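You operate a simulated robot arm through the tools that you are given. There is no shell and no other tool.

You run a simulated robot arm. Do the job below in one go: nothing can be reset, and whatever is moved stays where it is left.

Task
Pump the filter to 2 bar, run the hold test, log the result, then vent the rig.
Fine: port knob to FILTER (it stays), vent shut; HOLD once, then the button that the display names, once.

It is judged by the outcome, as a careful person would: the job done as asked, and still so three seconds after it is handed in. It fails if anything else is knocked over, pushed out of place, dropped, spilled or broken.

Robot
A 5-joint arm with a two-finger parallel gripper, fixed in place. Base frame: the origin is on the floor under the middle of its stand, x ahead of it, y to its left, z up. Readings come in cm, rad, newtons and seconds.
It reaches about 113.4 cm from its shoulder. Its first joint turns from -2.601 to 2.601 rad. Payload 1.57 kg.
The TCP is the grasp point between the finger pads, 3 cm short of the fingertips. In the tool frame z runs along the fingers and y along their closing line. The gripper opens to 11 cm. The fingers are 2.4 cm wide and 1.2 cm thick; the gripper's body (4.8 by 11.2 cm) begins 7.8 cm behind the TCP.
Orientation is that of the tool frame in the base frame, as a unit quaternion [w, x, y, z]. With the fingers straight down and closing along the base's y, the tool's x points along the base's -x, its y along +y and its z along -z.

Tools
- The arm moves only by the tool nudge_tool. Its argument "deltas" is a list of rows, each an object of numbers (a shift or turn left out is 0, a gripper value left out holds the last): "dx", "dy", "dz": the shift along the base's x, y, z in cm; "wx", "wy", "wz": the turn, a rotation vector about the base's x, y, z in rad; "claw": the gripper command, from -1 (shut) to 1 (fully open), values between in proportion. In form: [{"dx": .., "dy": .., "dz": .., "wx": .., "wy": .., "wz": .., "claw": ..}, ...]. A call has 1 to 20 rows; each row shifts and turns the commanded pose from where the row before left it. A row lasts 0.2 s, in which the tool goes at most 5 cm and 0.15 rad; a call with a longer step from one row to the next is refused whole, and so is a gripper value outside its range. Where a pose cannot be reached the arm comes as near as it can. A force on the tool above 40 N (or 10 N above the force at the start of the call, whichever is more), or a blocked arm, ends the call early, and 0.2 s more pass. The fingers move at their own pace (about 7.2 cm/s each) and stop on an object; they squeeze with about 40 N. The grip force told is the motor's: it shows also when the fingers shut on nothing. Time passes only in rows, and 0.2 s behind the last, so rows that do not move let the fingers close. It gives the time, the measured TCP pose, the force on the tool (base axes), the opening and the grip force at its end, in the units of the frame above (readings bear some noise), with the torque about the TCP (base axes, N m) and any sound that the robot's microphone picked up, and new pictures: "show" is both (left out), scene, wrist or none.
- Cameras (640 x 400 px; columns grow to the right, rows downward): "scene" is fixed at [22.08, 64.87, 167.23]; the picture's right is [-0.94, -0.35, 0.00], its down [-0.17, 0.44, -0.88] and it looks along [0.31, -0.83, -0.47] (base axes); focal length 361 px, centre (320, 200). "wrist" rides on the gripper at [7, 1.6, -14.1] in the tool frame; the picture's right is [-0.23, 0.97, 0.00], its down [-0.86, -0.20, -0.48] and it looks along [-0.47, -0.11, 0.88] (tool axes); focal length 222 px, centre (320, 200). There is no depth. A picture from a camera that has moved, and an enlarged one, comes with that camera's place and axes in the base frame and with its lens.
- slide_trunk(by): slides the trunk up (or, below 0, down) by that many cm; the arm rides with it, the base frame stays. It gives what a move gives, with no picture.
- close_up(camera, box): a new picture of the part [left, top, right, bottom] of that camera's present view, enlarged. It takes no simulated time.
- close_job(): hands the job in; it is judged then, once.

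Places have to be worked out from the pictures, the camera data and where the tool is seen. Open the gripper and draw the arm clear of the work before you hand the job in, unless the task says otherwise.

The tools are called after "Call:" by a JSON object that holds its "api" and its "payload". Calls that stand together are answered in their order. nudge_tool: Moves the arm, as the interface text tells. Its arguments: {"type":"object","properties":{"deltas":{"type":"array","items":{"type":"object","properties":{"dx":{"type":"number"},"dy":{"type":"number"},"dz":{"type":"number"},"wx":{"type":"number"},"wy":{"type":"number"},"wz":{"type":"number"},"claw":{"type":"number"}}}},"show":{"type":"string","enum":["both","scene","wrist","none"]}},"required":["deltas"]} The other tools are called the same way: slide_trunk (by) moves the trunk up or down; close_up (camera, box) takes an enlarged picture of a part of a camera's view; close_job () hands the job in.

At the start:

```text
time: 0.0
tool_pos: [46.13, -46.61, 118.93]
tcp_rot: [0.001, 0.0, 1.0, 0.0]
force: [0.5, 0.6, 0.0]
moment: [0.01, -0.03, 0.02]
grip_width: 10.99
grasp_force: 0.1
trunk travel left (down, up): [-92.3, 4.7]
```

scene: 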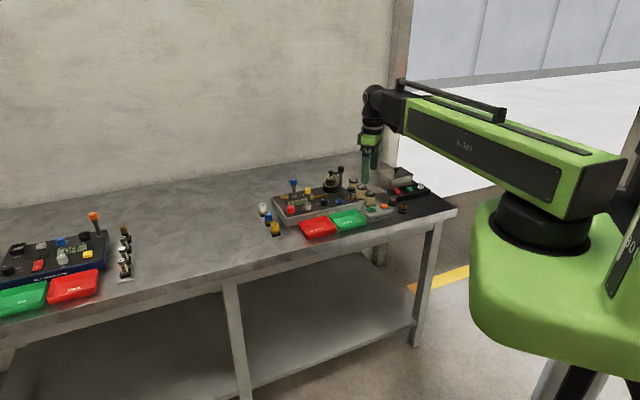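
wrist: 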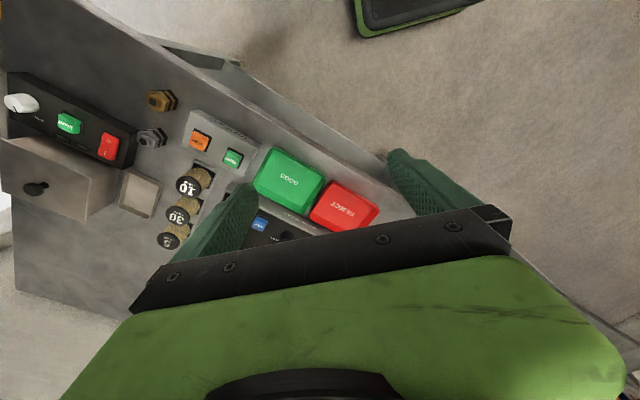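

I start by looking more closely at the bench to find the rigs, knobs and buttons. No motion yet.

Call:
{"api": "close_up", "payload": {"camera": "scene", "box": [250, 150, 450, 250]}}

Call:
{"api": "close_up", "payload": {"camera": "scene", "box": [0, 200, 160, 320]}}

Call:
{"api": "close_up", "payload": {"camera": "wrist", "box": [0, 50, 400, 300]}}

```text
3.20 times, centred on (350, 200) of scene
camera zoom: at [22.08, 64.87, 167.23], right [-0.94, -0.35, 0.0], down [-0.17, 0.44, -0.88], along [0.31, -0.83, -0.47], focal length 1156 px, centre (224, 200)
```

zoom: 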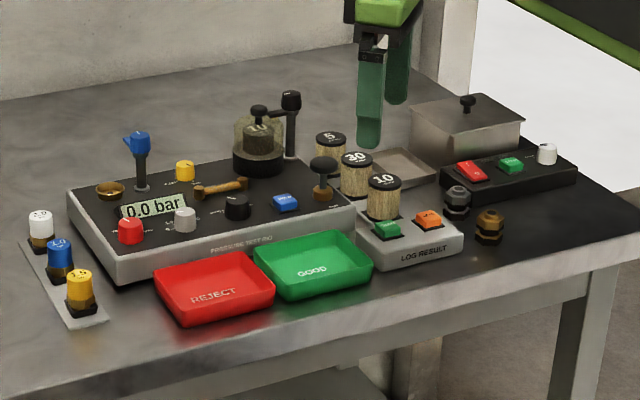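

```text
3.33 times, centred on (80, 260) of scene
camera zoom: at [22.08, 64.87, 167.23], right [-0.94, -0.35, 0.0], down [-0.17, 0.44, -0.88], along [0.31, -0.83, -0.47], focal length 1204 px, centre (1120, 0)
```

zoom: 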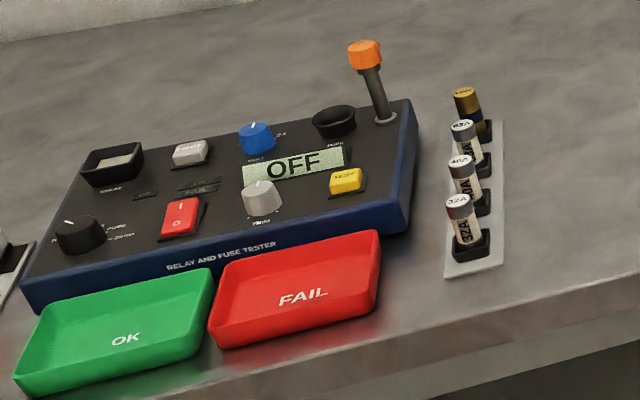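

```text
1.60 times, centred on (200, 175) of wrist
camera zoom: at [39.27, -45.01, 133.17], right [0.23, 0.97, 0.0], down [0.86, -0.2, 0.48], along [0.47, -0.11, -0.88], focal length 355 px, centre (512, 240)
```

zoom: 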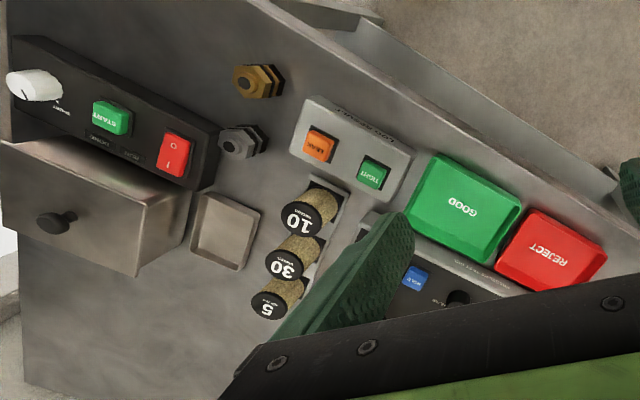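

The rig stands around (68, -56), with the trays nearer the robot at about z 92. I raise the tool and move over the rig to get a readable wrist view.

Call:
{"api": "nudge_tool", "payload": {"deltas": [{"dz": 4}, {"dz": 4}, {"dz": 4}, {"dx": 4, "dy": -2}, {"dx": 4, "dy": -2}, {"dx": 4, "dy": -2}, {"dx": 4, "dy": -2}, {}]}}

```text
time: 1.8
tool_pos: [62.53, -55.04, 119.03]
tcp_rot: [0.0, 0.0, 1.0, 0.0]
force: [0.3, -0.1, -0.6]
moment: [-0.01, 0.0, -0.01]
grip_width: 11.0
grasp_force: 0.1
out of reach, approached as far as the arm can: row 1, 2, 3
trunk travel left (down, up): [-92.3, 4.7]
camera wrist: at [55.61, -53.39, 133.2], right [0.23, 0.97, 0.0], down [0.85, -0.2, 0.48], along [0.47, -0.11, -0.88], focal length 222 px, centre (320, 200)
```

scene: 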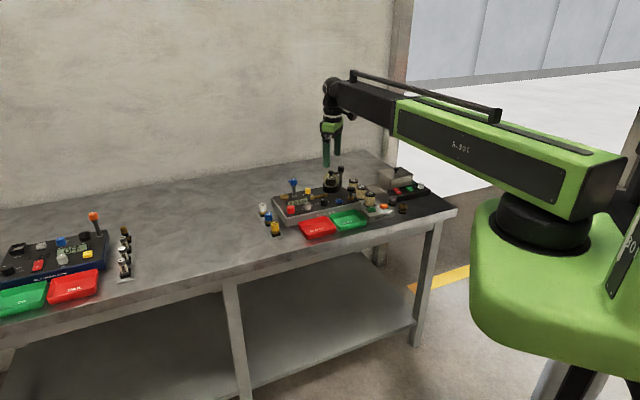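
wrist: 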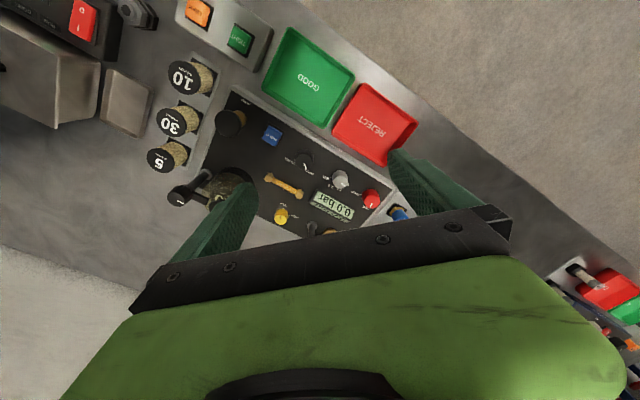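

The display reads 0.0 bar. I enlarge the wrist view to read the labels on the rig.

Call:
{"api": "close_up", "payload": {"camera": "wrist", "box": [140, 80, 300, 180]}}

Call:
{"api": "close_up", "payload": {"camera": "wrist", "box": [240, 140, 400, 240]}}

Call:
{"api": "close_up", "payload": {"camera": "wrist", "box": [150, 0, 310, 100]}}

Call:
{"api": "close_up", "payload": {"camera": "scene", "box": [260, 160, 360, 225]}}

```text
4.00 times, centred on (220, 130) of wrist
camera zoom: at [55.61, -53.39, 133.2], right [0.23, 0.97, 0.0], down [0.85, -0.2, 0.48], along [0.47, -0.11, -0.88], focal length 888 px, centre (720, 480)
```

zoom: 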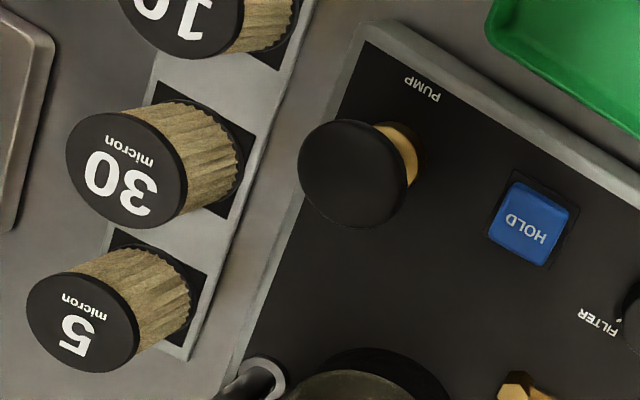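

```text
4.00 times, centred on (320, 190) of wrist
camera zoom: at [55.61, -53.39, 133.2], right [0.23, 0.97, 0.0], down [0.85, -0.2, 0.48], along [0.47, -0.11, -0.88], focal length 888 px, centre (320, 240)
```

zoom: 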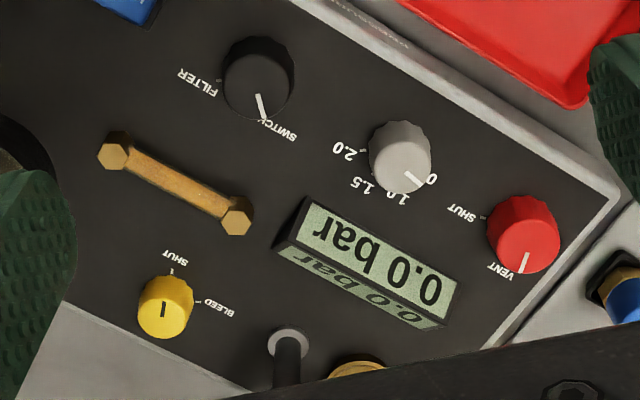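

```text
4.00 times, centred on (230, 50) of wrist
camera zoom: at [55.61, -53.39, 133.2], right [0.23, 0.97, 0.0], down [0.85, -0.2, 0.48], along [0.47, -0.11, -0.88], focal length 888 px, centre (680, 800)
```

zoom: 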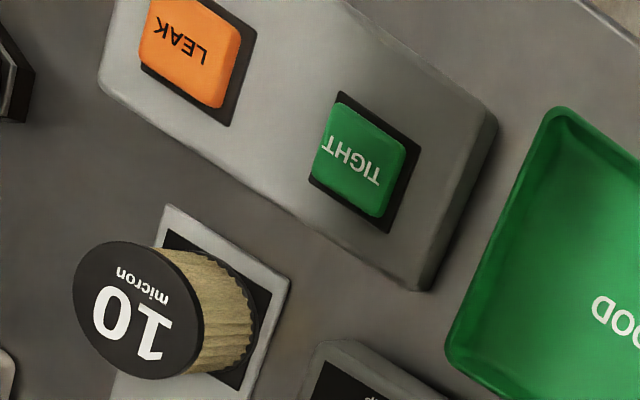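

```text
6.15 times, centred on (310, 192) of scene
camera zoom: at [22.08, 64.87, 167.23], right [-0.94, -0.35, 0.0], down [-0.17, 0.44, -0.88], along [0.31, -0.83, -0.47], focal length 2223 px, centre (382, 246)
```

zoom: 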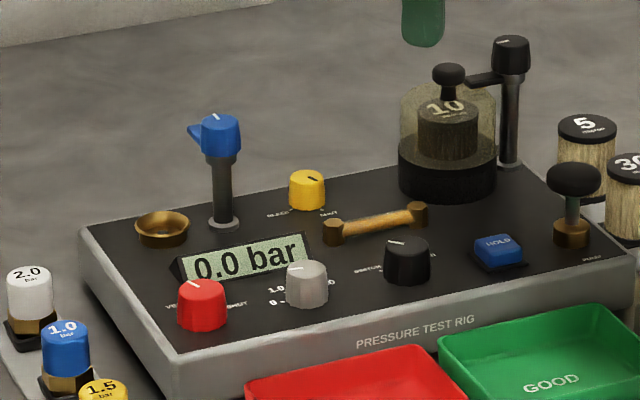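

Everything on the panel stays below about z 105. By my estimate the knobs run in a diagonal row: red VENT (77,-49), gray (72,-53.5), black port (67,-58.7), HOLD (62,-63), PUMP (58,-67.5). I narrow the gripper and go above the black port knob for a closer look.

Call:
{"api": "nudge_tool", "payload": {"deltas": [{"claw": 0.1}, {"dx": 2.2, "dy": -1.8}, {"dx": 2.1, "dy": -1.8}, {"dz": -2}, {"dz": -3}, {"dz": -3}, {"dz": -2}, {}]}}

```text
time: 3.6
tool_pos: [66.51, -58.33, 118.94]
tcp_rot: [0.0, 0.0, 1.0, 0.0]
force: [1.0, -0.8, -0.3]
moment: [-0.01, 0.01, 0.01]
grip_width: 6.04
grasp_force: 0.0
out of reach, approached as far as the arm can: row 4, 5, 6, 7
trunk travel left (down, up): [-92.3, 4.7]
camera wrist: at [59.73, -56.89, 133.18], right [0.23, 0.97, 0.0], down [0.86, -0.2, 0.48], along [0.47, -0.11, -0.88], focal length 222 px, centre (320, 200)
```

scene: 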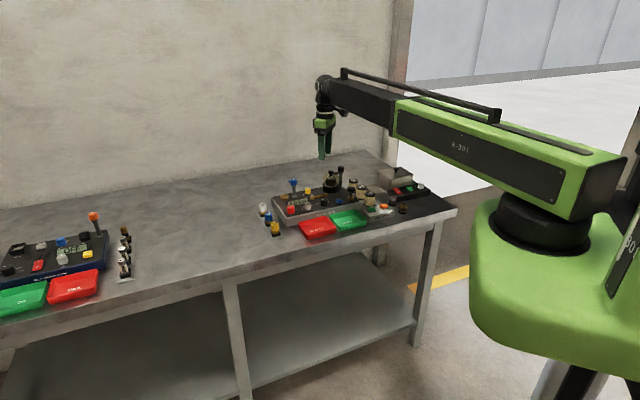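
wrist: 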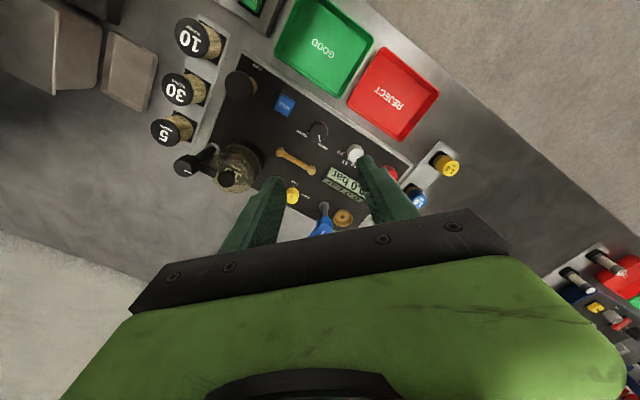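

The arm cannot change height by itself while pointing down, so height goes by the trunk. I enlarge the view from here to read the ticks and positions before lowering.

Call:
{"api": "close_up", "payload": {"camera": "wrist", "box": [220, 60, 440, 200]}}

Call:
{"api": "close_up", "payload": {"camera": "wrist", "box": [160, 40, 300, 220]}}

```text
2.86 times, centred on (330, 130) of wrist
camera zoom: at [59.73, -56.89, 133.18], right [0.23, 0.97, 0.0], down [0.86, -0.2, 0.48], along [0.47, -0.11, -0.88], focal length 635 px, centre (291, 400)
```

zoom: 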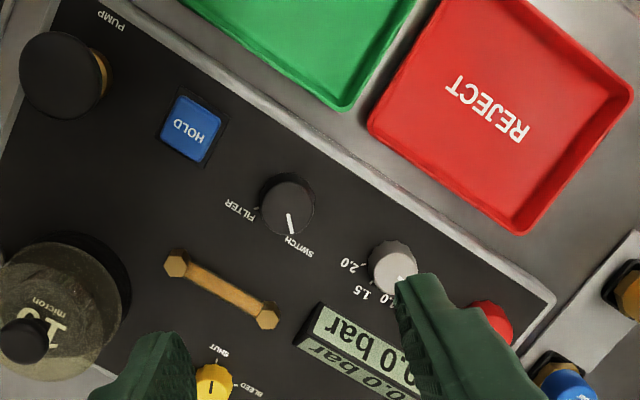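

```text
2.22 times, centred on (230, 130) of wrist
camera zoom: at [59.73, -56.89, 133.18], right [0.23, 0.97, 0.0], down [0.86, -0.2, 0.48], along [0.47, -0.11, -0.88], focal length 494 px, centre (520, 356)
```

zoom: 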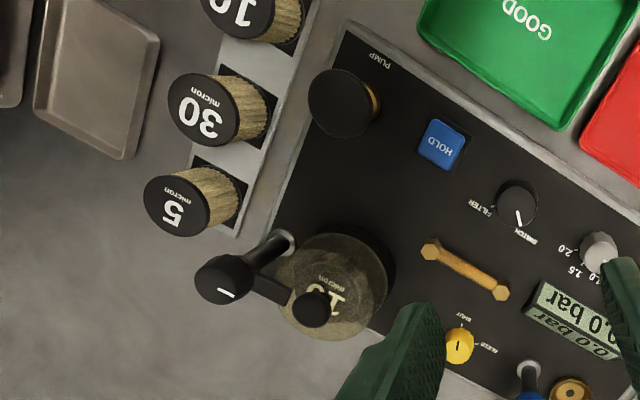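

The black knob's pointer is at SWITCH (world angle about 0°) and FILTER lies about 90° clockwise. The knob is about (0.4, -0.4) from the TCP, so I correct that and then lower the trunk by 14 cm.

Call:
{"api": "nudge_tool", "payload": {"deltas": [{"dx": 0.4, "dy": -0.4, "claw": 0.1}, {}], "show": "none"}}

Call:
{"api": "slide_trunk", "payload": {"by": -14}}

Call:
{"api": "nudge_tool", "payload": {"deltas": [{}]}}

```text
time: 4.2
tool_pos: [67.02, -58.79, 118.83]
tcp_rot: [0.0, 0.001, 1.0, 0.0]
force: [-0.2, 0.0, 0.4]
moment: [0.01, -0.02, 0.02]
grip_width: 6.04
grasp_force: 0.1
trunk travel left (down, up): [-92.3, 4.7]
```

```text
time: 5.9
tool_pos: [67.09, -58.86, 104.97]
tcp_rot: [0.0, 0.0, 1.0, 0.0]
force: [-0.3, 0.0, -1.2]
moment: [0.01, 0.02, -0.03]
grip_width: 6.03
grasp_force: 0.1
trunk travel left (down, up): [-78.3, 18.7]
```

```text
time: 6.3
tool_pos: [66.99, -58.95, 105.03]
tcp_rot: [0.0, 0.0, 1.0, 0.0]
force: [-0.3, 0.0, 0.0]
moment: [-0.01, 0.01, 0.02]
grip_width: 6.06
grasp_force: 0.0
trunk travel left (down, up): [-78.3, 18.7]
camera wrist: at [60.13, -57.25, 119.18], right [0.23, 0.97, 0.0], down [0.86, -0.2, 0.48], along [0.47, -0.11, -0.88], focal length 222 px, centre (320, 200)
```

scene: 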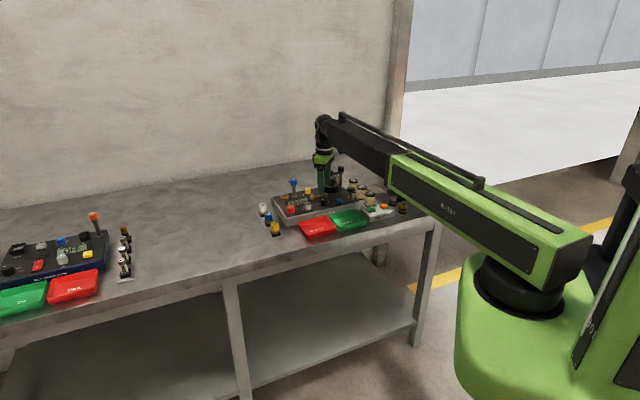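
wrist: 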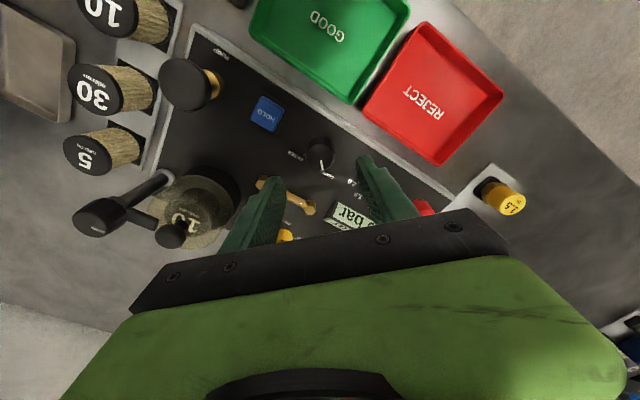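

Call:
{"api": "close_up", "payload": {"camera": "wrist", "box": [240, 100, 440, 225]}}

Call:
{"api": "close_up", "payload": {"camera": "scene", "box": [270, 140, 370, 225]}}

```text
3.20 times, centred on (340, 162) of wrist
camera zoom: at [60.13, -57.25, 119.18], right [0.23, 0.97, 0.0], down [0.86, -0.2, 0.48], along [0.47, -0.11, -0.88], focal length 711 px, centre (256, 320)
```

zoom: 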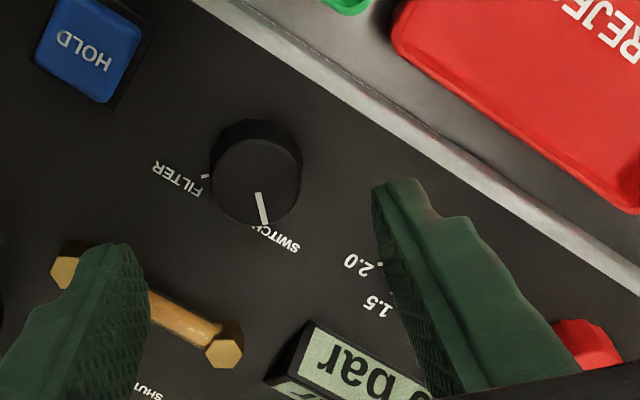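

```text
4.71 times, centred on (320, 182) of scene
camera zoom: at [22.08, 64.87, 167.23], right [-0.94, -0.35, 0.0], down [-0.17, 0.44, -0.88], along [0.31, -0.83, -0.47], focal length 1700 px, centre (320, 282)
```

zoom: 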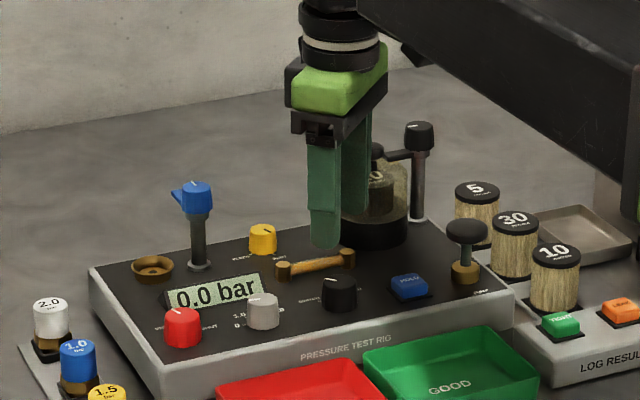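

The black knob's top is at about z 97 and sits right under the TCP (67.1, -58.9), with both fingers clear of its neighbours. I lower 6.5 cm so the tips straddle the knob's upper part, then check.

Call:
{"api": "slide_trunk", "payload": {"by": -6.5}}

Call:
{"api": "nudge_tool", "payload": {"deltas": [{}]}}

Call:
{"api": "close_up", "payload": {"camera": "wrist", "box": [220, 100, 420, 225]}}

Call:
{"api": "close_up", "payload": {"camera": "scene", "box": [270, 150, 370, 225]}}

```text
time: 7.3
tool_pos: [67.02, -58.77, 98.47]
tcp_rot: [0.0, 0.0, 1.0, -0.001]
force: [-0.2, -0.2, 0.9]
moment: [0.01, -0.01, -0.04]
grip_width: 6.06
grasp_force: 0.1
trunk travel left (down, up): [-71.8, 25.2]
```

```text
time: 7.7
tool_pos: [67.02, -58.79, 98.47]
tcp_rot: [-0.001, -0.001, 1.0, 0.001]
force: [0.2, -1.0, -0.1]
moment: [-0.01, -0.04, -0.03]
grip_width: 6.07
grasp_force: 0.1
trunk travel left (down, up): [-71.8, 25.2]
camera wrist: at [60.13, -57.25, 112.68], right [0.23, 0.97, 0.0], down [0.86, -0.2, 0.48], along [0.47, -0.11, -0.88], focal length 222 px, centre (320, 200)
```

scene: 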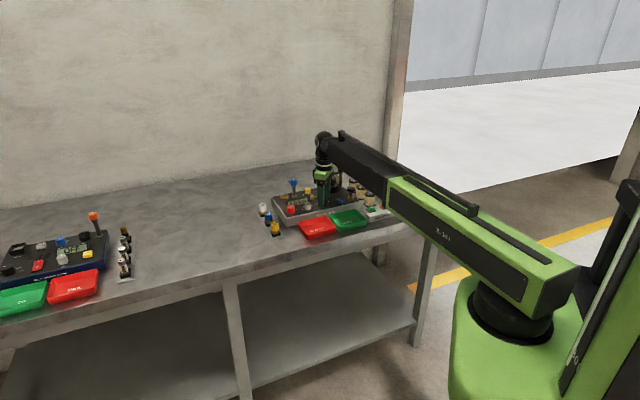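
wrist: 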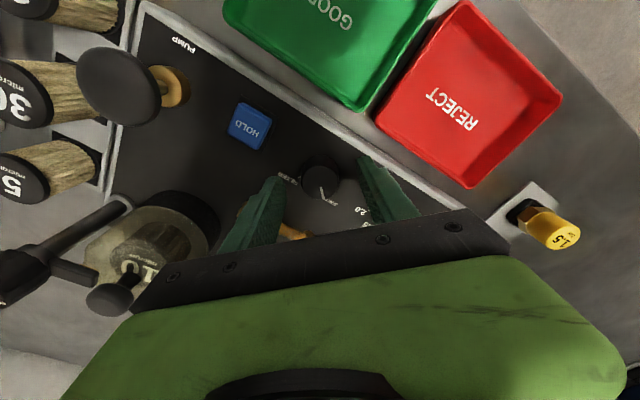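

```text
3.20 times, centred on (320, 162) of wrist
camera zoom: at [60.13, -57.25, 112.68], right [0.23, 0.97, 0.0], down [0.86, -0.2, 0.48], along [0.47, -0.11, -0.88], focal length 711 px, centre (320, 320)
```

zoom: 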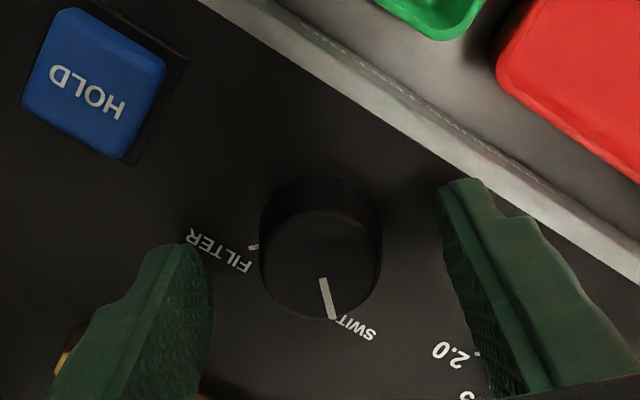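

```text
5.33 times, centred on (320, 188) of scene
camera zoom: at [22.08, 64.87, 167.23], right [-0.94, -0.35, 0.0], down [-0.17, 0.44, -0.88], along [0.31, -0.83, -0.47], focal length 1927 px, centre (320, 267)
```

zoom: 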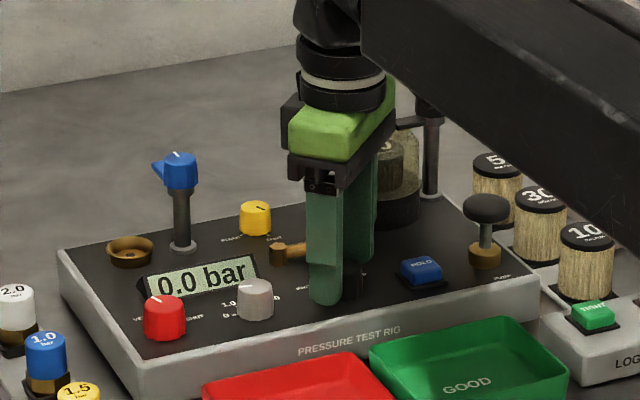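

The fingers straddle the knob evenly; the knob top is near z 96.5 and the tips near 95.4. I lower another 0.5 cm and then close on the knob.

Call:
{"api": "slide_trunk", "payload": {"by": -0.5}}

Call:
{"api": "nudge_tool", "payload": {"deltas": [{"claw": -0.2}, {"claw": -0.4}, {"claw": -0.6}, {"claw": -0.6}]}}

```text
time: 8.2
tool_pos: [67.16, -58.86, 97.93]
tcp_rot: [-0.001, -0.001, 1.0, 0.0]
force: [0.6, 1.0, 0.4]
moment: [0.01, 0.01, -0.01]
grip_width: 6.06
grasp_force: 0.0
trunk travel left (down, up): [-71.3, 25.7]
```

```text
time: 9.2
tool_pos: [67.04, -58.86, 98.06]
tcp_rot: [0.0, 0.001, 1.0, 0.0]
force: [-0.2, 0.8, 0.2]
moment: [0.05, -0.02, 0.0]
grip_width: 3.08
grasp_force: 40.6
trunk travel left (down, up): [-71.3, 25.7]
camera wrist: at [60.13, -57.25, 112.18], right [0.23, 0.97, 0.0], down [0.86, -0.2, 0.48], along [0.47, -0.11, -0.88], focal length 222 px, centre (320, 200)
```

scene: 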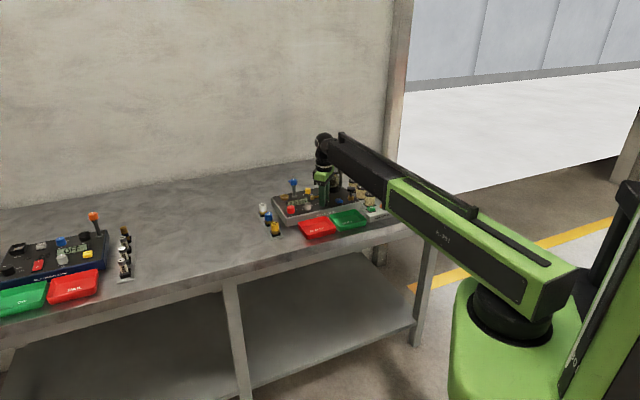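
wrist: 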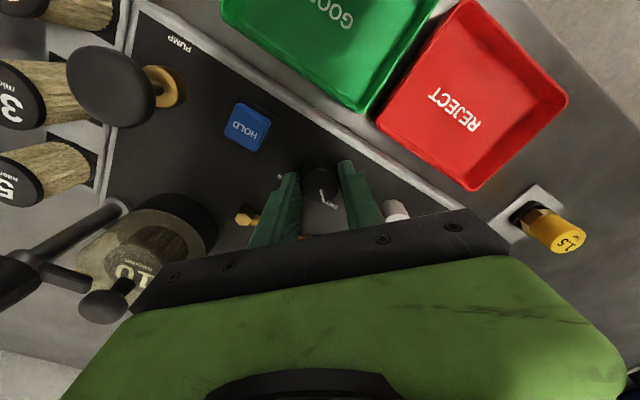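

The knob is held (3.08 cm wide) with almost no side force. I turn it clockwise first 0.45 rad to see that it moves freely.

Call:
{"api": "nudge_tool", "payload": {"deltas": [{"wz": -0.15}, {"wz": -0.15}, {"wz": -0.15}, {}], "show": "wrist"}}

Call:
{"api": "close_up", "payload": {"camera": "wrist", "box": [220, 100, 420, 225]}}

```text
time: 10.2
tool_pos: [66.95, -58.89, 97.95]
tcp_rot: [0.0, 0.224, 0.975, 0.0]
force: [-4.4, 4.0, -4.4]
moment: [-0.18, -0.4, 0.0]
grip_width: 3.12
grasp_force: 39.8
trunk travel left (down, up): [-71.3, 25.7]
camera wrist: at [61.55, -54.38, 112.18], right [0.63, 0.78, 0.0], down [0.68, -0.55, 0.48], along [0.37, -0.3, -0.88], focal length 222 px, centre (320, 200)
```

wrist: 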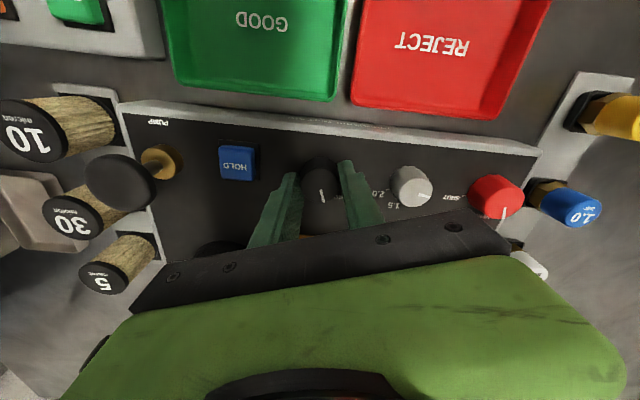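

```text
3.20 times, centred on (320, 162) of wrist
camera zoom: at [61.55, -54.38, 112.18], right [0.63, 0.78, 0.0], down [0.68, -0.55, 0.48], along [0.37, -0.3, -0.88], focal length 711 px, centre (320, 320)
```

zoom: 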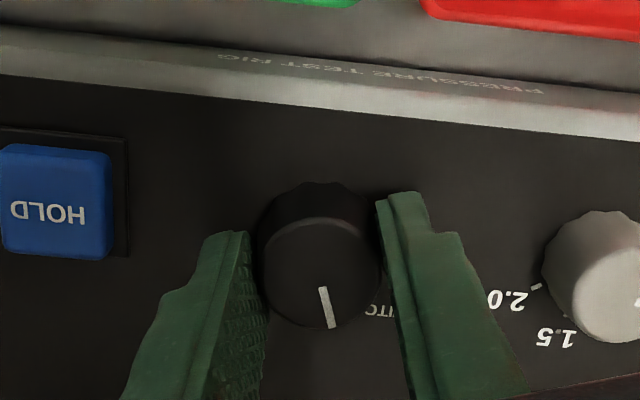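

The knob turns with the fingers. I continue to about 90° in total.

Call:
{"api": "nudge_tool", "payload": {"deltas": [{"wz": -0.15}, {"wz": -0.15}, {"wz": -0.15}, {"wz": -0.15}, {"wz": -0.15}, {"wz": -0.15}, {"wz": -0.15}, {"wz": -0.07}, {}], "show": "wrist"}}

Call:
{"api": "close_up", "payload": {"camera": "wrist", "box": [220, 100, 420, 225]}}

```text
time: 12.2
tool_pos: [67.14, -58.74, 98.03]
tcp_rot: [0.0, 0.707, 0.707, 0.0]
force: [-1.0, -0.5, 1.1]
moment: [-0.26, 0.02, 0.04]
grip_width: 3.07
grasp_force: 39.8
trunk travel left (down, up): [-71.3, 25.7]
camera wrist: at [68.72, -51.91, 112.18], right [0.97, -0.23, 0.0], down [-0.2, -0.86, 0.48], along [-0.11, -0.47, -0.88], focal length 222 px, centre (320, 200)
```

wrist: 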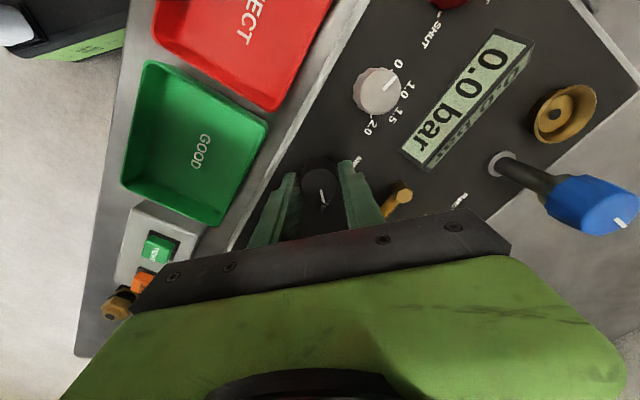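

```text
3.20 times, centred on (320, 162) of wrist
camera zoom: at [68.72, -51.91, 112.18], right [0.97, -0.23, 0.0], down [-0.2, -0.86, 0.48], along [-0.11, -0.47, -0.88], focal length 711 px, centre (320, 320)
```

zoom: 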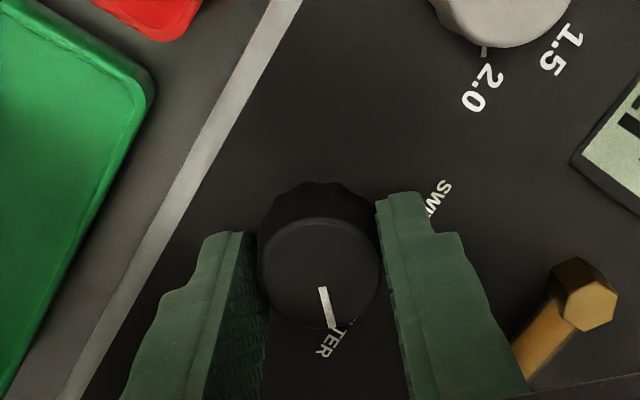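

The pointer is now at FILTER. I release the knob by opening a little, then raise the trunk 5 cm clear.

Call:
{"api": "nudge_tool", "payload": {"deltas": [{"claw": -0.3}, {"claw": 0.0}, {"claw": 0.0}, {}], "show": "none"}}

Call:
{"api": "slide_trunk", "payload": {"by": 6}}

Call:
{"api": "nudge_tool", "payload": {"deltas": [{"wz": 0.15}, {"wz": 0.15}, {"wz": 0.15}, {"wz": 0.15}, {"wz": 0.15}, {"wz": 0.15}, {"wz": 0.15}, {"dx": 2.55, "dy": 2.5}, {"dx": 2.55, "dy": 2.5}, {"dx": 2.5, "dy": 2.6}, {"dx": 2.6, "dy": 2.6}, {}]}}

```text
time: 13.2
tool_pos: [67.04, -58.81, 97.99]
tcp_rot: [0.0, 0.707, 0.707, 0.0]
force: [-0.5, 0.2, -1.5]
moment: [0.01, -0.01, 0.02]
grip_width: 5.52
grasp_force: 0.1
trunk travel left (down, up): [-71.3, 25.7]
```

```text
time: 14.2
tool_pos: [67.06, -58.77, 103.94]
tcp_rot: [0.0, 0.706, 0.708, 0.0]
force: [0.8, -0.3, 0.1]
moment: [0.02, -0.01, -0.02]
grip_width: 5.49
grasp_force: 0.0
trunk travel left (down, up): [-77.3, 19.7]
```

```text
time: 16.9
tool_pos: [77.17, -48.64, 104.08]
tcp_rot: [0.0, 0.258, 0.966, 0.0]
force: [-0.7, 0.7, 0.6]
moment: [0.0, -0.02, -0.03]
grip_width: 5.5
grasp_force: 0.0
trunk travel left (down, up): [-77.3, 19.7]
camera wrist: at [72.03, -43.73, 118.18], right [0.68, 0.73, 0.0], down [0.64, -0.6, 0.48], along [0.35, -0.33, -0.88], focal length 222 px, centre (320, 200)
```

scene: 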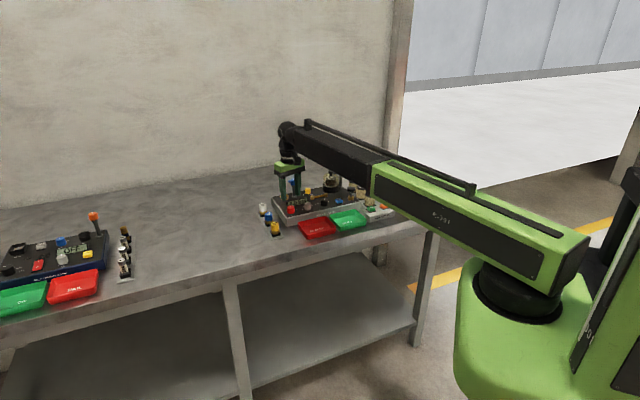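
wrist: 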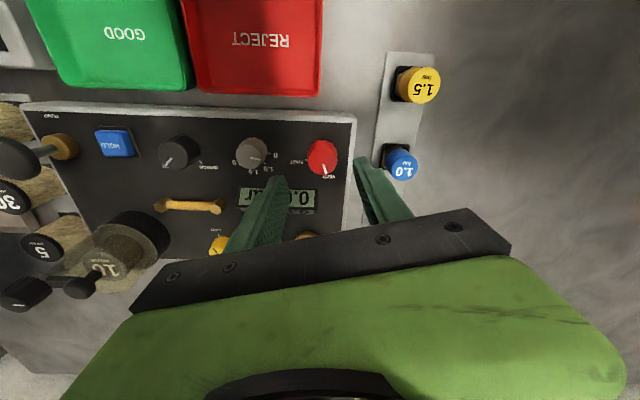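

The port knob pointer now reads FILTER. I zoom in on the red knob region to check alignment with the vent knob and clearance to display and the blue switch.

Call:
{"api": "close_up", "payload": {"camera": "wrist", "box": [230, 100, 430, 225]}}

Call:
{"api": "close_up", "payload": {"camera": "scene", "box": [250, 150, 350, 225]}}

Call:
{"api": "close_up", "payload": {"camera": "wrist", "box": [130, 100, 290, 200]}}

```text
3.20 times, centred on (330, 162) of wrist
camera zoom: at [72.03, -43.73, 118.18], right [0.68, 0.73, 0.0], down [0.64, -0.6, 0.48], along [0.35, -0.33, -0.88], focal length 711 px, centre (288, 320)
```

zoom: 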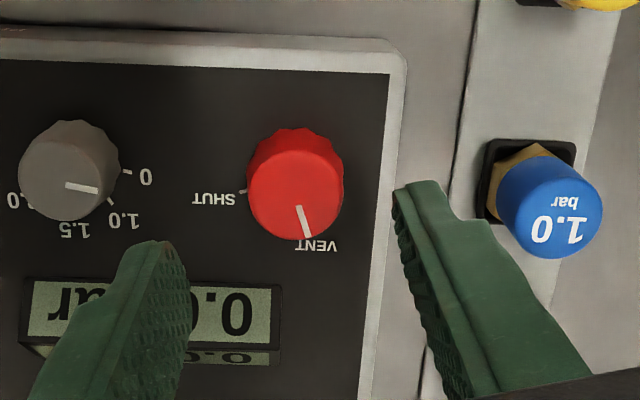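

```text
5.33 times, centred on (300, 188) of scene
camera zoom: at [22.08, 64.87, 167.23], right [-0.94, -0.35, 0.0], down [-0.17, 0.44, -0.88], along [0.31, -0.83, -0.47], focal length 1927 px, centre (427, 267)
```

zoom: 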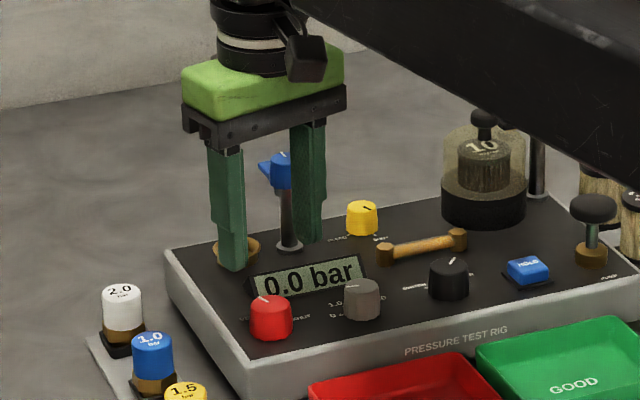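

```text
4.00 times, centred on (210, 150) of wrist
camera zoom: at [72.03, -43.73, 118.18], right [0.68, 0.73, 0.0], down [0.64, -0.6, 0.48], along [0.35, -0.33, -0.88], focal length 888 px, centre (760, 400)
```

zoom: 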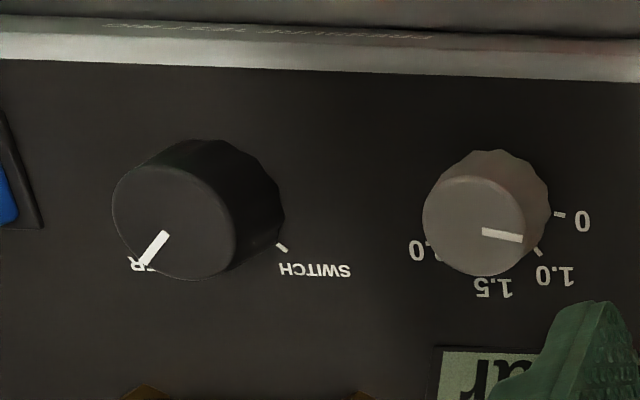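

The black knob reads FILTER. The red knob centre is about 0.2 cm in +y from the TCP and nothing is under the fingers, so I correct and lower 5.6 cm.

Call:
{"api": "nudge_tool", "payload": {"deltas": [{"dy": 0.2}, {}], "show": "none"}}

Call:
{"api": "slide_trunk", "payload": {"by": -5.6}}

Call:
{"api": "nudge_tool", "payload": {"deltas": [{}], "show": "wrist"}}

Call:
{"api": "close_up", "payload": {"camera": "wrist", "box": [230, 100, 430, 225]}}

Call:
{"api": "close_up", "payload": {"camera": "scene", "box": [250, 150, 350, 225]}}

```text
time: 17.4
tool_pos: [77.19, -48.34, 103.99]
tcp_rot: [0.0, 0.256, 0.967, 0.0]
force: [-0.4, -0.1, -0.7]
moment: [-0.01, 0.01, -0.01]
grip_width: 5.51
grasp_force: 0.0
trunk travel left (down, up): [-77.3, 19.7]
```

```text
time: 18.4
tool_pos: [77.2, -48.43, 98.39]
tcp_rot: [0.0, 0.257, 0.967, 0.0]
force: [-0.6, -0.4, -0.8]
moment: [-0.03, 0.05, 0.02]
grip_width: 5.5
grasp_force: 0.0
trunk travel left (down, up): [-71.7, 25.3]
```

```text
time: 18.8
tool_pos: [77.16, -48.49, 98.44]
tcp_rot: [-0.001, 0.257, 0.966, 0.0]
force: [0.7, 0.6, 0.8]
moment: [-0.03, 0.02, 0.02]
grip_width: 5.53
grasp_force: 0.0
trunk travel left (down, up): [-71.7, 25.3]
camera wrist: at [72.03, -43.54, 112.58], right [0.68, 0.73, 0.0], down [0.64, -0.6, 0.48], along [0.35, -0.33, -0.88], focal length 222 px, centre (320, 200)
```

wrist: 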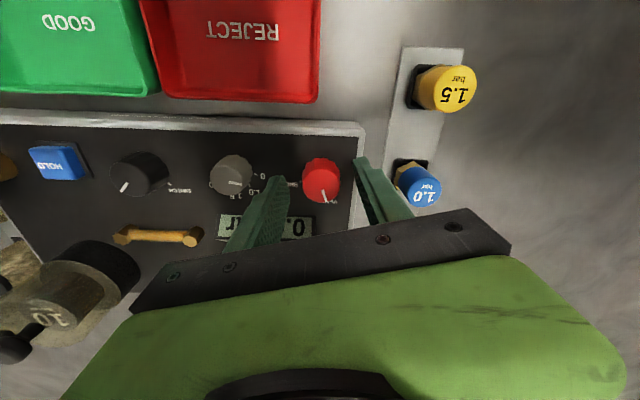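

```text
3.20 times, centred on (330, 162) of wrist
camera zoom: at [72.03, -43.54, 112.58], right [0.68, 0.73, 0.0], down [0.64, -0.6, 0.48], along [0.35, -0.33, -0.88], focal length 711 px, centre (288, 320)
```

zoom: 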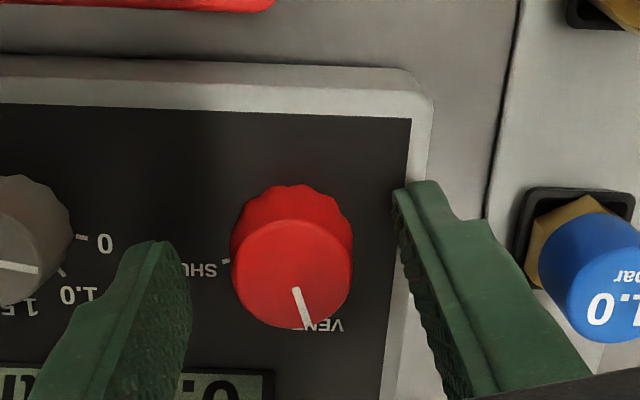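

```text
5.33 times, centred on (300, 188) of scene
camera zoom: at [22.08, 64.87, 167.23], right [-0.94, -0.35, 0.0], down [-0.17, 0.44, -0.88], along [0.31, -0.83, -0.47], focal length 1927 px, centre (427, 267)
```

zoom: 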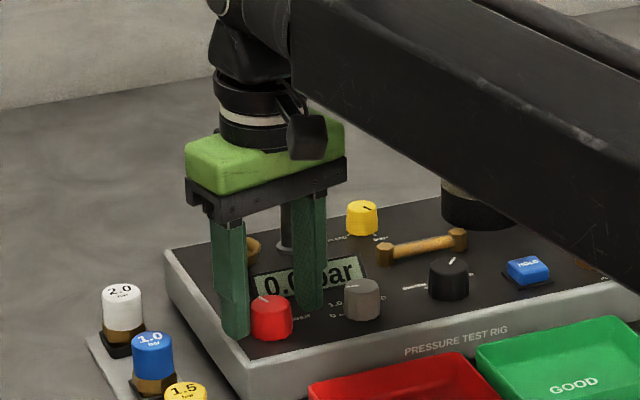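

The red knob sits evenly between the fingers. I lower 0.5 cm more and close on it.

Call:
{"api": "slide_trunk", "payload": {"by": -0.5}}

Call:
{"api": "nudge_tool", "payload": {"deltas": [{"claw": -0.2}, {"claw": -0.4}, {"claw": -0.6}, {"claw": -0.6}], "show": "wrist"}}

```text
time: 19.4
tool_pos: [77.23, -48.39, 97.92]
tcp_rot: [0.0, 0.257, 0.966, 0.0]
force: [0.3, -0.4, 0.3]
moment: [-0.01, -0.03, 0.01]
grip_width: 5.47
grasp_force: 0.0
trunk travel left (down, up): [-71.2, 25.8]
```

```text
time: 20.4
tool_pos: [77.32, -48.19, 97.9]
tcp_rot: [0.0, 0.258, 0.966, 0.0]
force: [1.5, 1.8, 0.2]
moment: [0.1, 0.01, 0.04]
grip_width: 3.13
grasp_force: 40.1
trunk travel left (down, up): [-71.2, 25.8]
camera wrist: at [72.06, -43.5, 112.07], right [0.68, 0.73, 0.0], down [0.64, -0.6, 0.48], along [0.35, -0.33, -0.88], focal length 222 px, centre (320, 200)
```

wrist: 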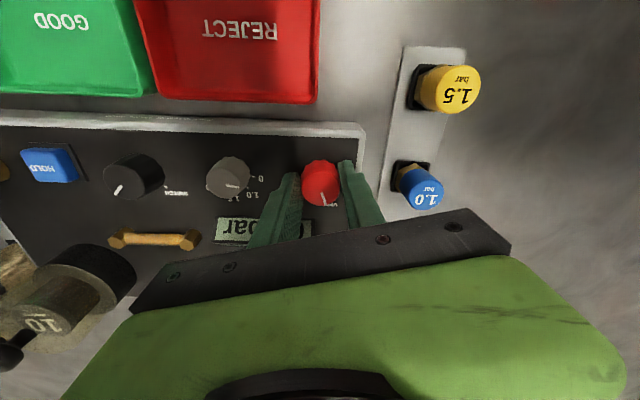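

The red knob is gripped. I turn it about 90° clockwise from VENT to SHUT.

Call:
{"api": "nudge_tool", "payload": {"deltas": [{"wz": -0.15}, {"wz": -0.15}, {"wz": -0.15}, {"wz": -0.15}, {"wz": -0.15}, {"wz": -0.15}, {"wz": -0.15}, {"wz": -0.15}, {"wz": -0.15}, {"wz": -0.15}, {"wz": -0.07}, {}], "show": "wrist"}}

Call:
{"api": "close_up", "payload": {"camera": "wrist", "box": [220, 100, 420, 225]}}

```text
time: 22.5
tool_pos: [77.44, -48.13, 97.87]
tcp_rot: [0.003, 0.821, 0.571, 0.003]
force: [5.0, 2.5, 5.1]
moment: [0.09, -0.53, 0.02]
grip_width: 3.13
grasp_force: 39.7
trunk travel left (down, up): [-71.2, 25.8]
stopped in row 10: the force on the tool passed its limit at 41 N (the readings are from after the stop); the commanded pose is now the measured one
camera wrist: at [81.41, -42.29, 112.09], right [0.83, -0.55, 0.01], down [-0.49, -0.73, 0.48], along [-0.26, -0.4, -0.88], focal length 222 px, centre (320, 200)
```

wrist: 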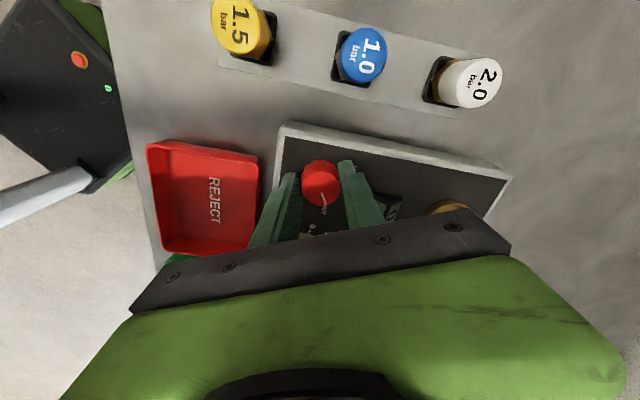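

```text
3.20 times, centred on (320, 162) of wrist
camera zoom: at [81.41, -42.29, 112.09], right [0.83, -0.55, 0.01], down [-0.49, -0.73, 0.48], along [-0.26, -0.4, -0.88], focal length 711 px, centre (320, 320)
```

zoom: 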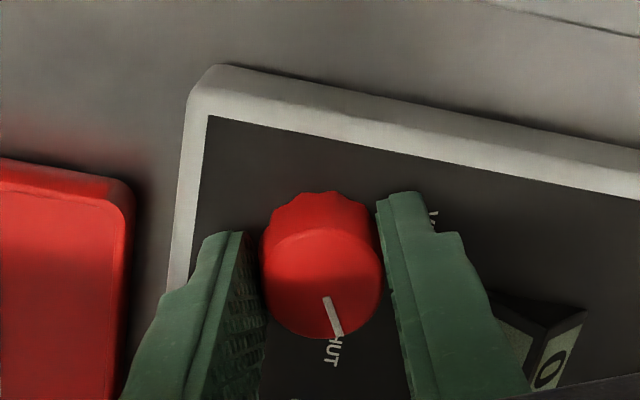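

The turn stopped at about 80° because of side force from a slight off-centre grip; the pointer is nearly at SHUT, and the command was re-zeroed. I finish the last 10° gently in small steps.

Call:
{"api": "nudge_tool", "payload": {"deltas": [{}, {"wz": -0.04}, {"wz": -0.04}, {"wz": -0.04}, {"wz": -0.04}, {}], "show": "wrist"}}

Call:
{"api": "close_up", "payload": {"camera": "wrist", "box": [220, 100, 420, 225]}}

```text
time: 23.9
tool_pos: [77.57, -48.33, 97.93]
tcp_rot: [0.003, 0.864, 0.503, 0.002]
force: [25.6, 2.1, 15.5]
moment: [0.67, -1.11, 0.03]
grip_width: 3.13
grasp_force: 40.4
trunk travel left (down, up): [-71.2, 25.8]
camera wrist: at [82.36, -42.98, 112.08], right [0.73, -0.68, 0.01], down [-0.6, -0.64, 0.48], along [-0.32, -0.35, -0.88], focal length 222 px, centre (320, 200)
```

wrist: 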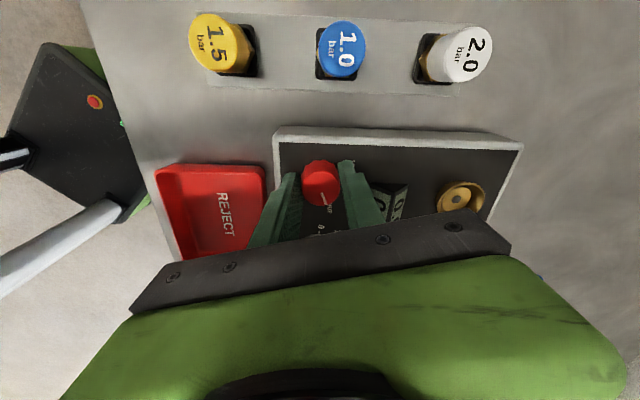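

```text
3.20 times, centred on (320, 162) of wrist
camera zoom: at [82.36, -42.98, 112.08], right [0.73, -0.68, 0.01], down [-0.6, -0.64, 0.48], along [-0.32, -0.35, -0.88], focal length 711 px, centre (320, 320)
```

zoom: 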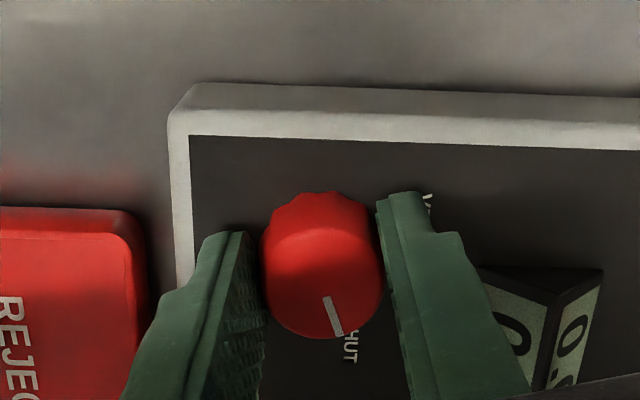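

The knob has turned 90° in total and the pointer is at SHUT. I open only slightly (to about 4.2 cm) because the display corner is close, then raise straight up.

Call:
{"api": "nudge_tool", "payload": {"deltas": [{"claw": -0.3}, {"claw": -0.23}, {}], "show": "wrist"}}

Call:
{"api": "close_up", "payload": {"camera": "wrist", "box": [220, 100, 420, 225]}}

```text
time: 24.7
tool_pos: [77.35, -48.44, 97.85]
tcp_rot: [0.002, 0.865, 0.501, 0.002]
force: [0.2, -0.1, 0.3]
moment: [0.0, 0.0, 0.0]
grip_width: 4.25
grasp_force: 0.1
trunk travel left (down, up): [-71.2, 25.8]
camera wrist: at [82.17, -43.14, 112.07], right [0.73, -0.68, 0.0], down [-0.6, -0.64, 0.48], along [-0.32, -0.35, -0.88], focal length 222 px, centre (320, 200)
```

wrist: 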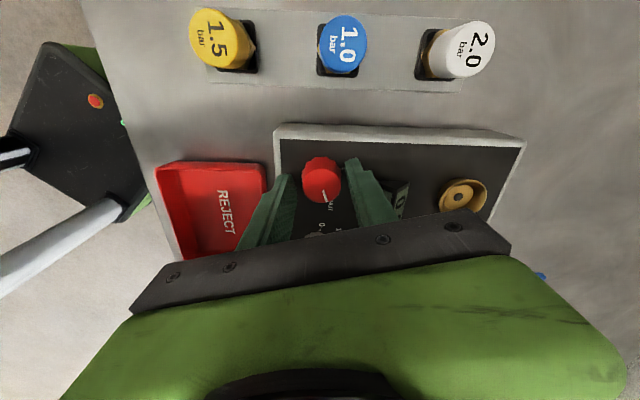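

```text
3.20 times, centred on (320, 162) of wrist
camera zoom: at [82.17, -43.14, 112.07], right [0.73, -0.68, 0.0], down [-0.6, -0.64, 0.48], along [-0.32, -0.35, -0.88], focal length 711 px, centre (320, 320)
```

zoom: 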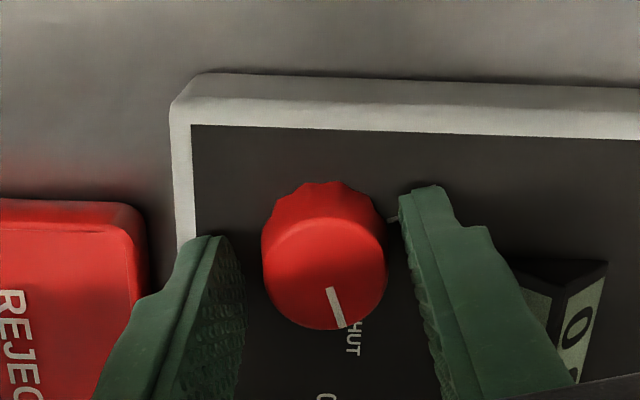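

Released, with force back to zero. I raise 6 cm and look at the knob and the display.

Call:
{"api": "slide_trunk", "payload": {"by": 6.5}}

Call:
{"api": "nudge_tool", "payload": {"deltas": [{"wz": 0.15}, {"wz": 0.15}, {"wz": 0.15}, {"wz": 0.15}, {"wz": 0.15}]}}

Call:
{"api": "close_up", "payload": {"camera": "wrist", "box": [220, 100, 420, 225]}}

Call:
{"api": "close_up", "payload": {"camera": "scene", "box": [250, 150, 350, 225]}}

```text
time: 25.7
tool_pos: [77.18, -48.47, 104.42]
tcp_rot: [0.002, 0.865, 0.502, 0.001]
force: [0.3, -0.3, 0.2]
moment: [0.01, 0.0, 0.01]
grip_width: 4.22
grasp_force: 0.2
trunk travel left (down, up): [-77.7, 19.3]
```

```text
time: 26.9
tool_pos: [77.35, -48.3, 104.46]
tcp_rot: [0.002, 0.62, 0.784, 0.003]
force: [0.2, 0.1, 0.6]
moment: [0.03, -0.02, -0.03]
grip_width: 4.25
grasp_force: 0.0
trunk travel left (down, up): [-77.7, 19.3]
camera wrist: at [77.29, -41.24, 118.58], right [1.0, 0.0, 0.0], down [0.0, -0.88, 0.48], along [0.01, -0.48, -0.88], focal length 222 px, centre (320, 200)
```

scene: 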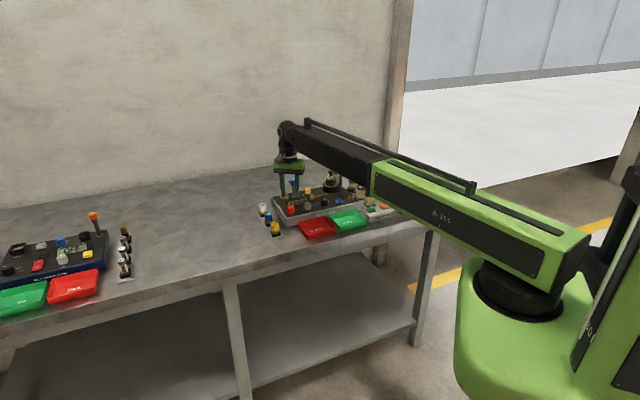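
wrist: 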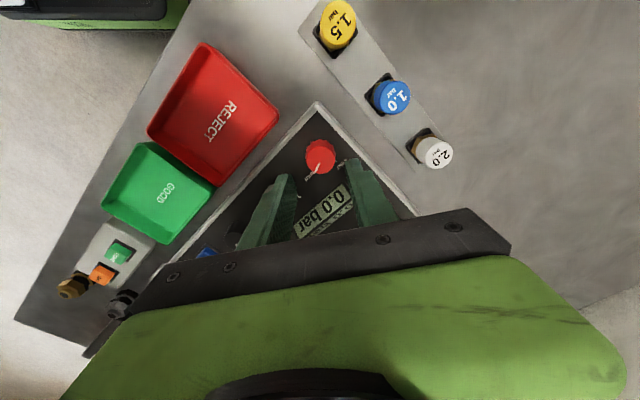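

```text
3.20 times, centred on (320, 162) of wrist
camera zoom: at [77.29, -41.24, 118.58], right [1.0, 0.0, 0.0], down [0.0, -0.88, 0.48], along [0.01, -0.48, -0.88], focal length 711 px, centre (320, 320)
```

zoom: 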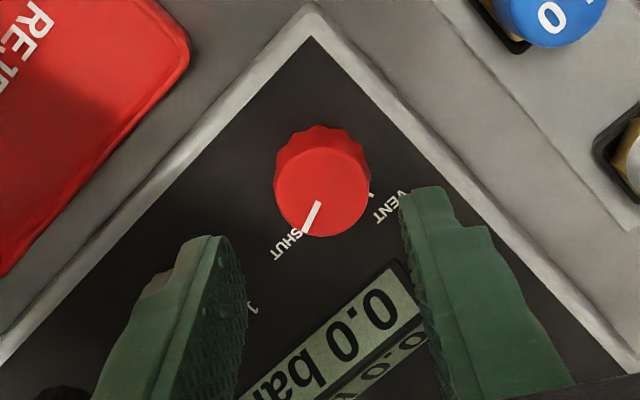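

```text
5.33 times, centred on (300, 188) of scene
camera zoom: at [22.08, 64.87, 167.23], right [-0.94, -0.35, 0.0], down [-0.17, 0.44, -0.88], along [0.31, -0.83, -0.47], focal length 1927 px, centre (427, 267)
```

zoom: 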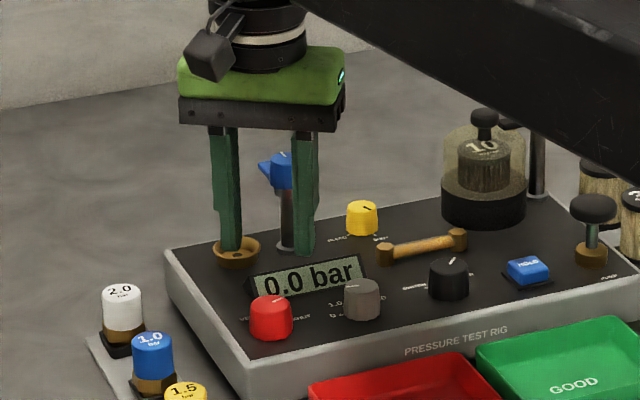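

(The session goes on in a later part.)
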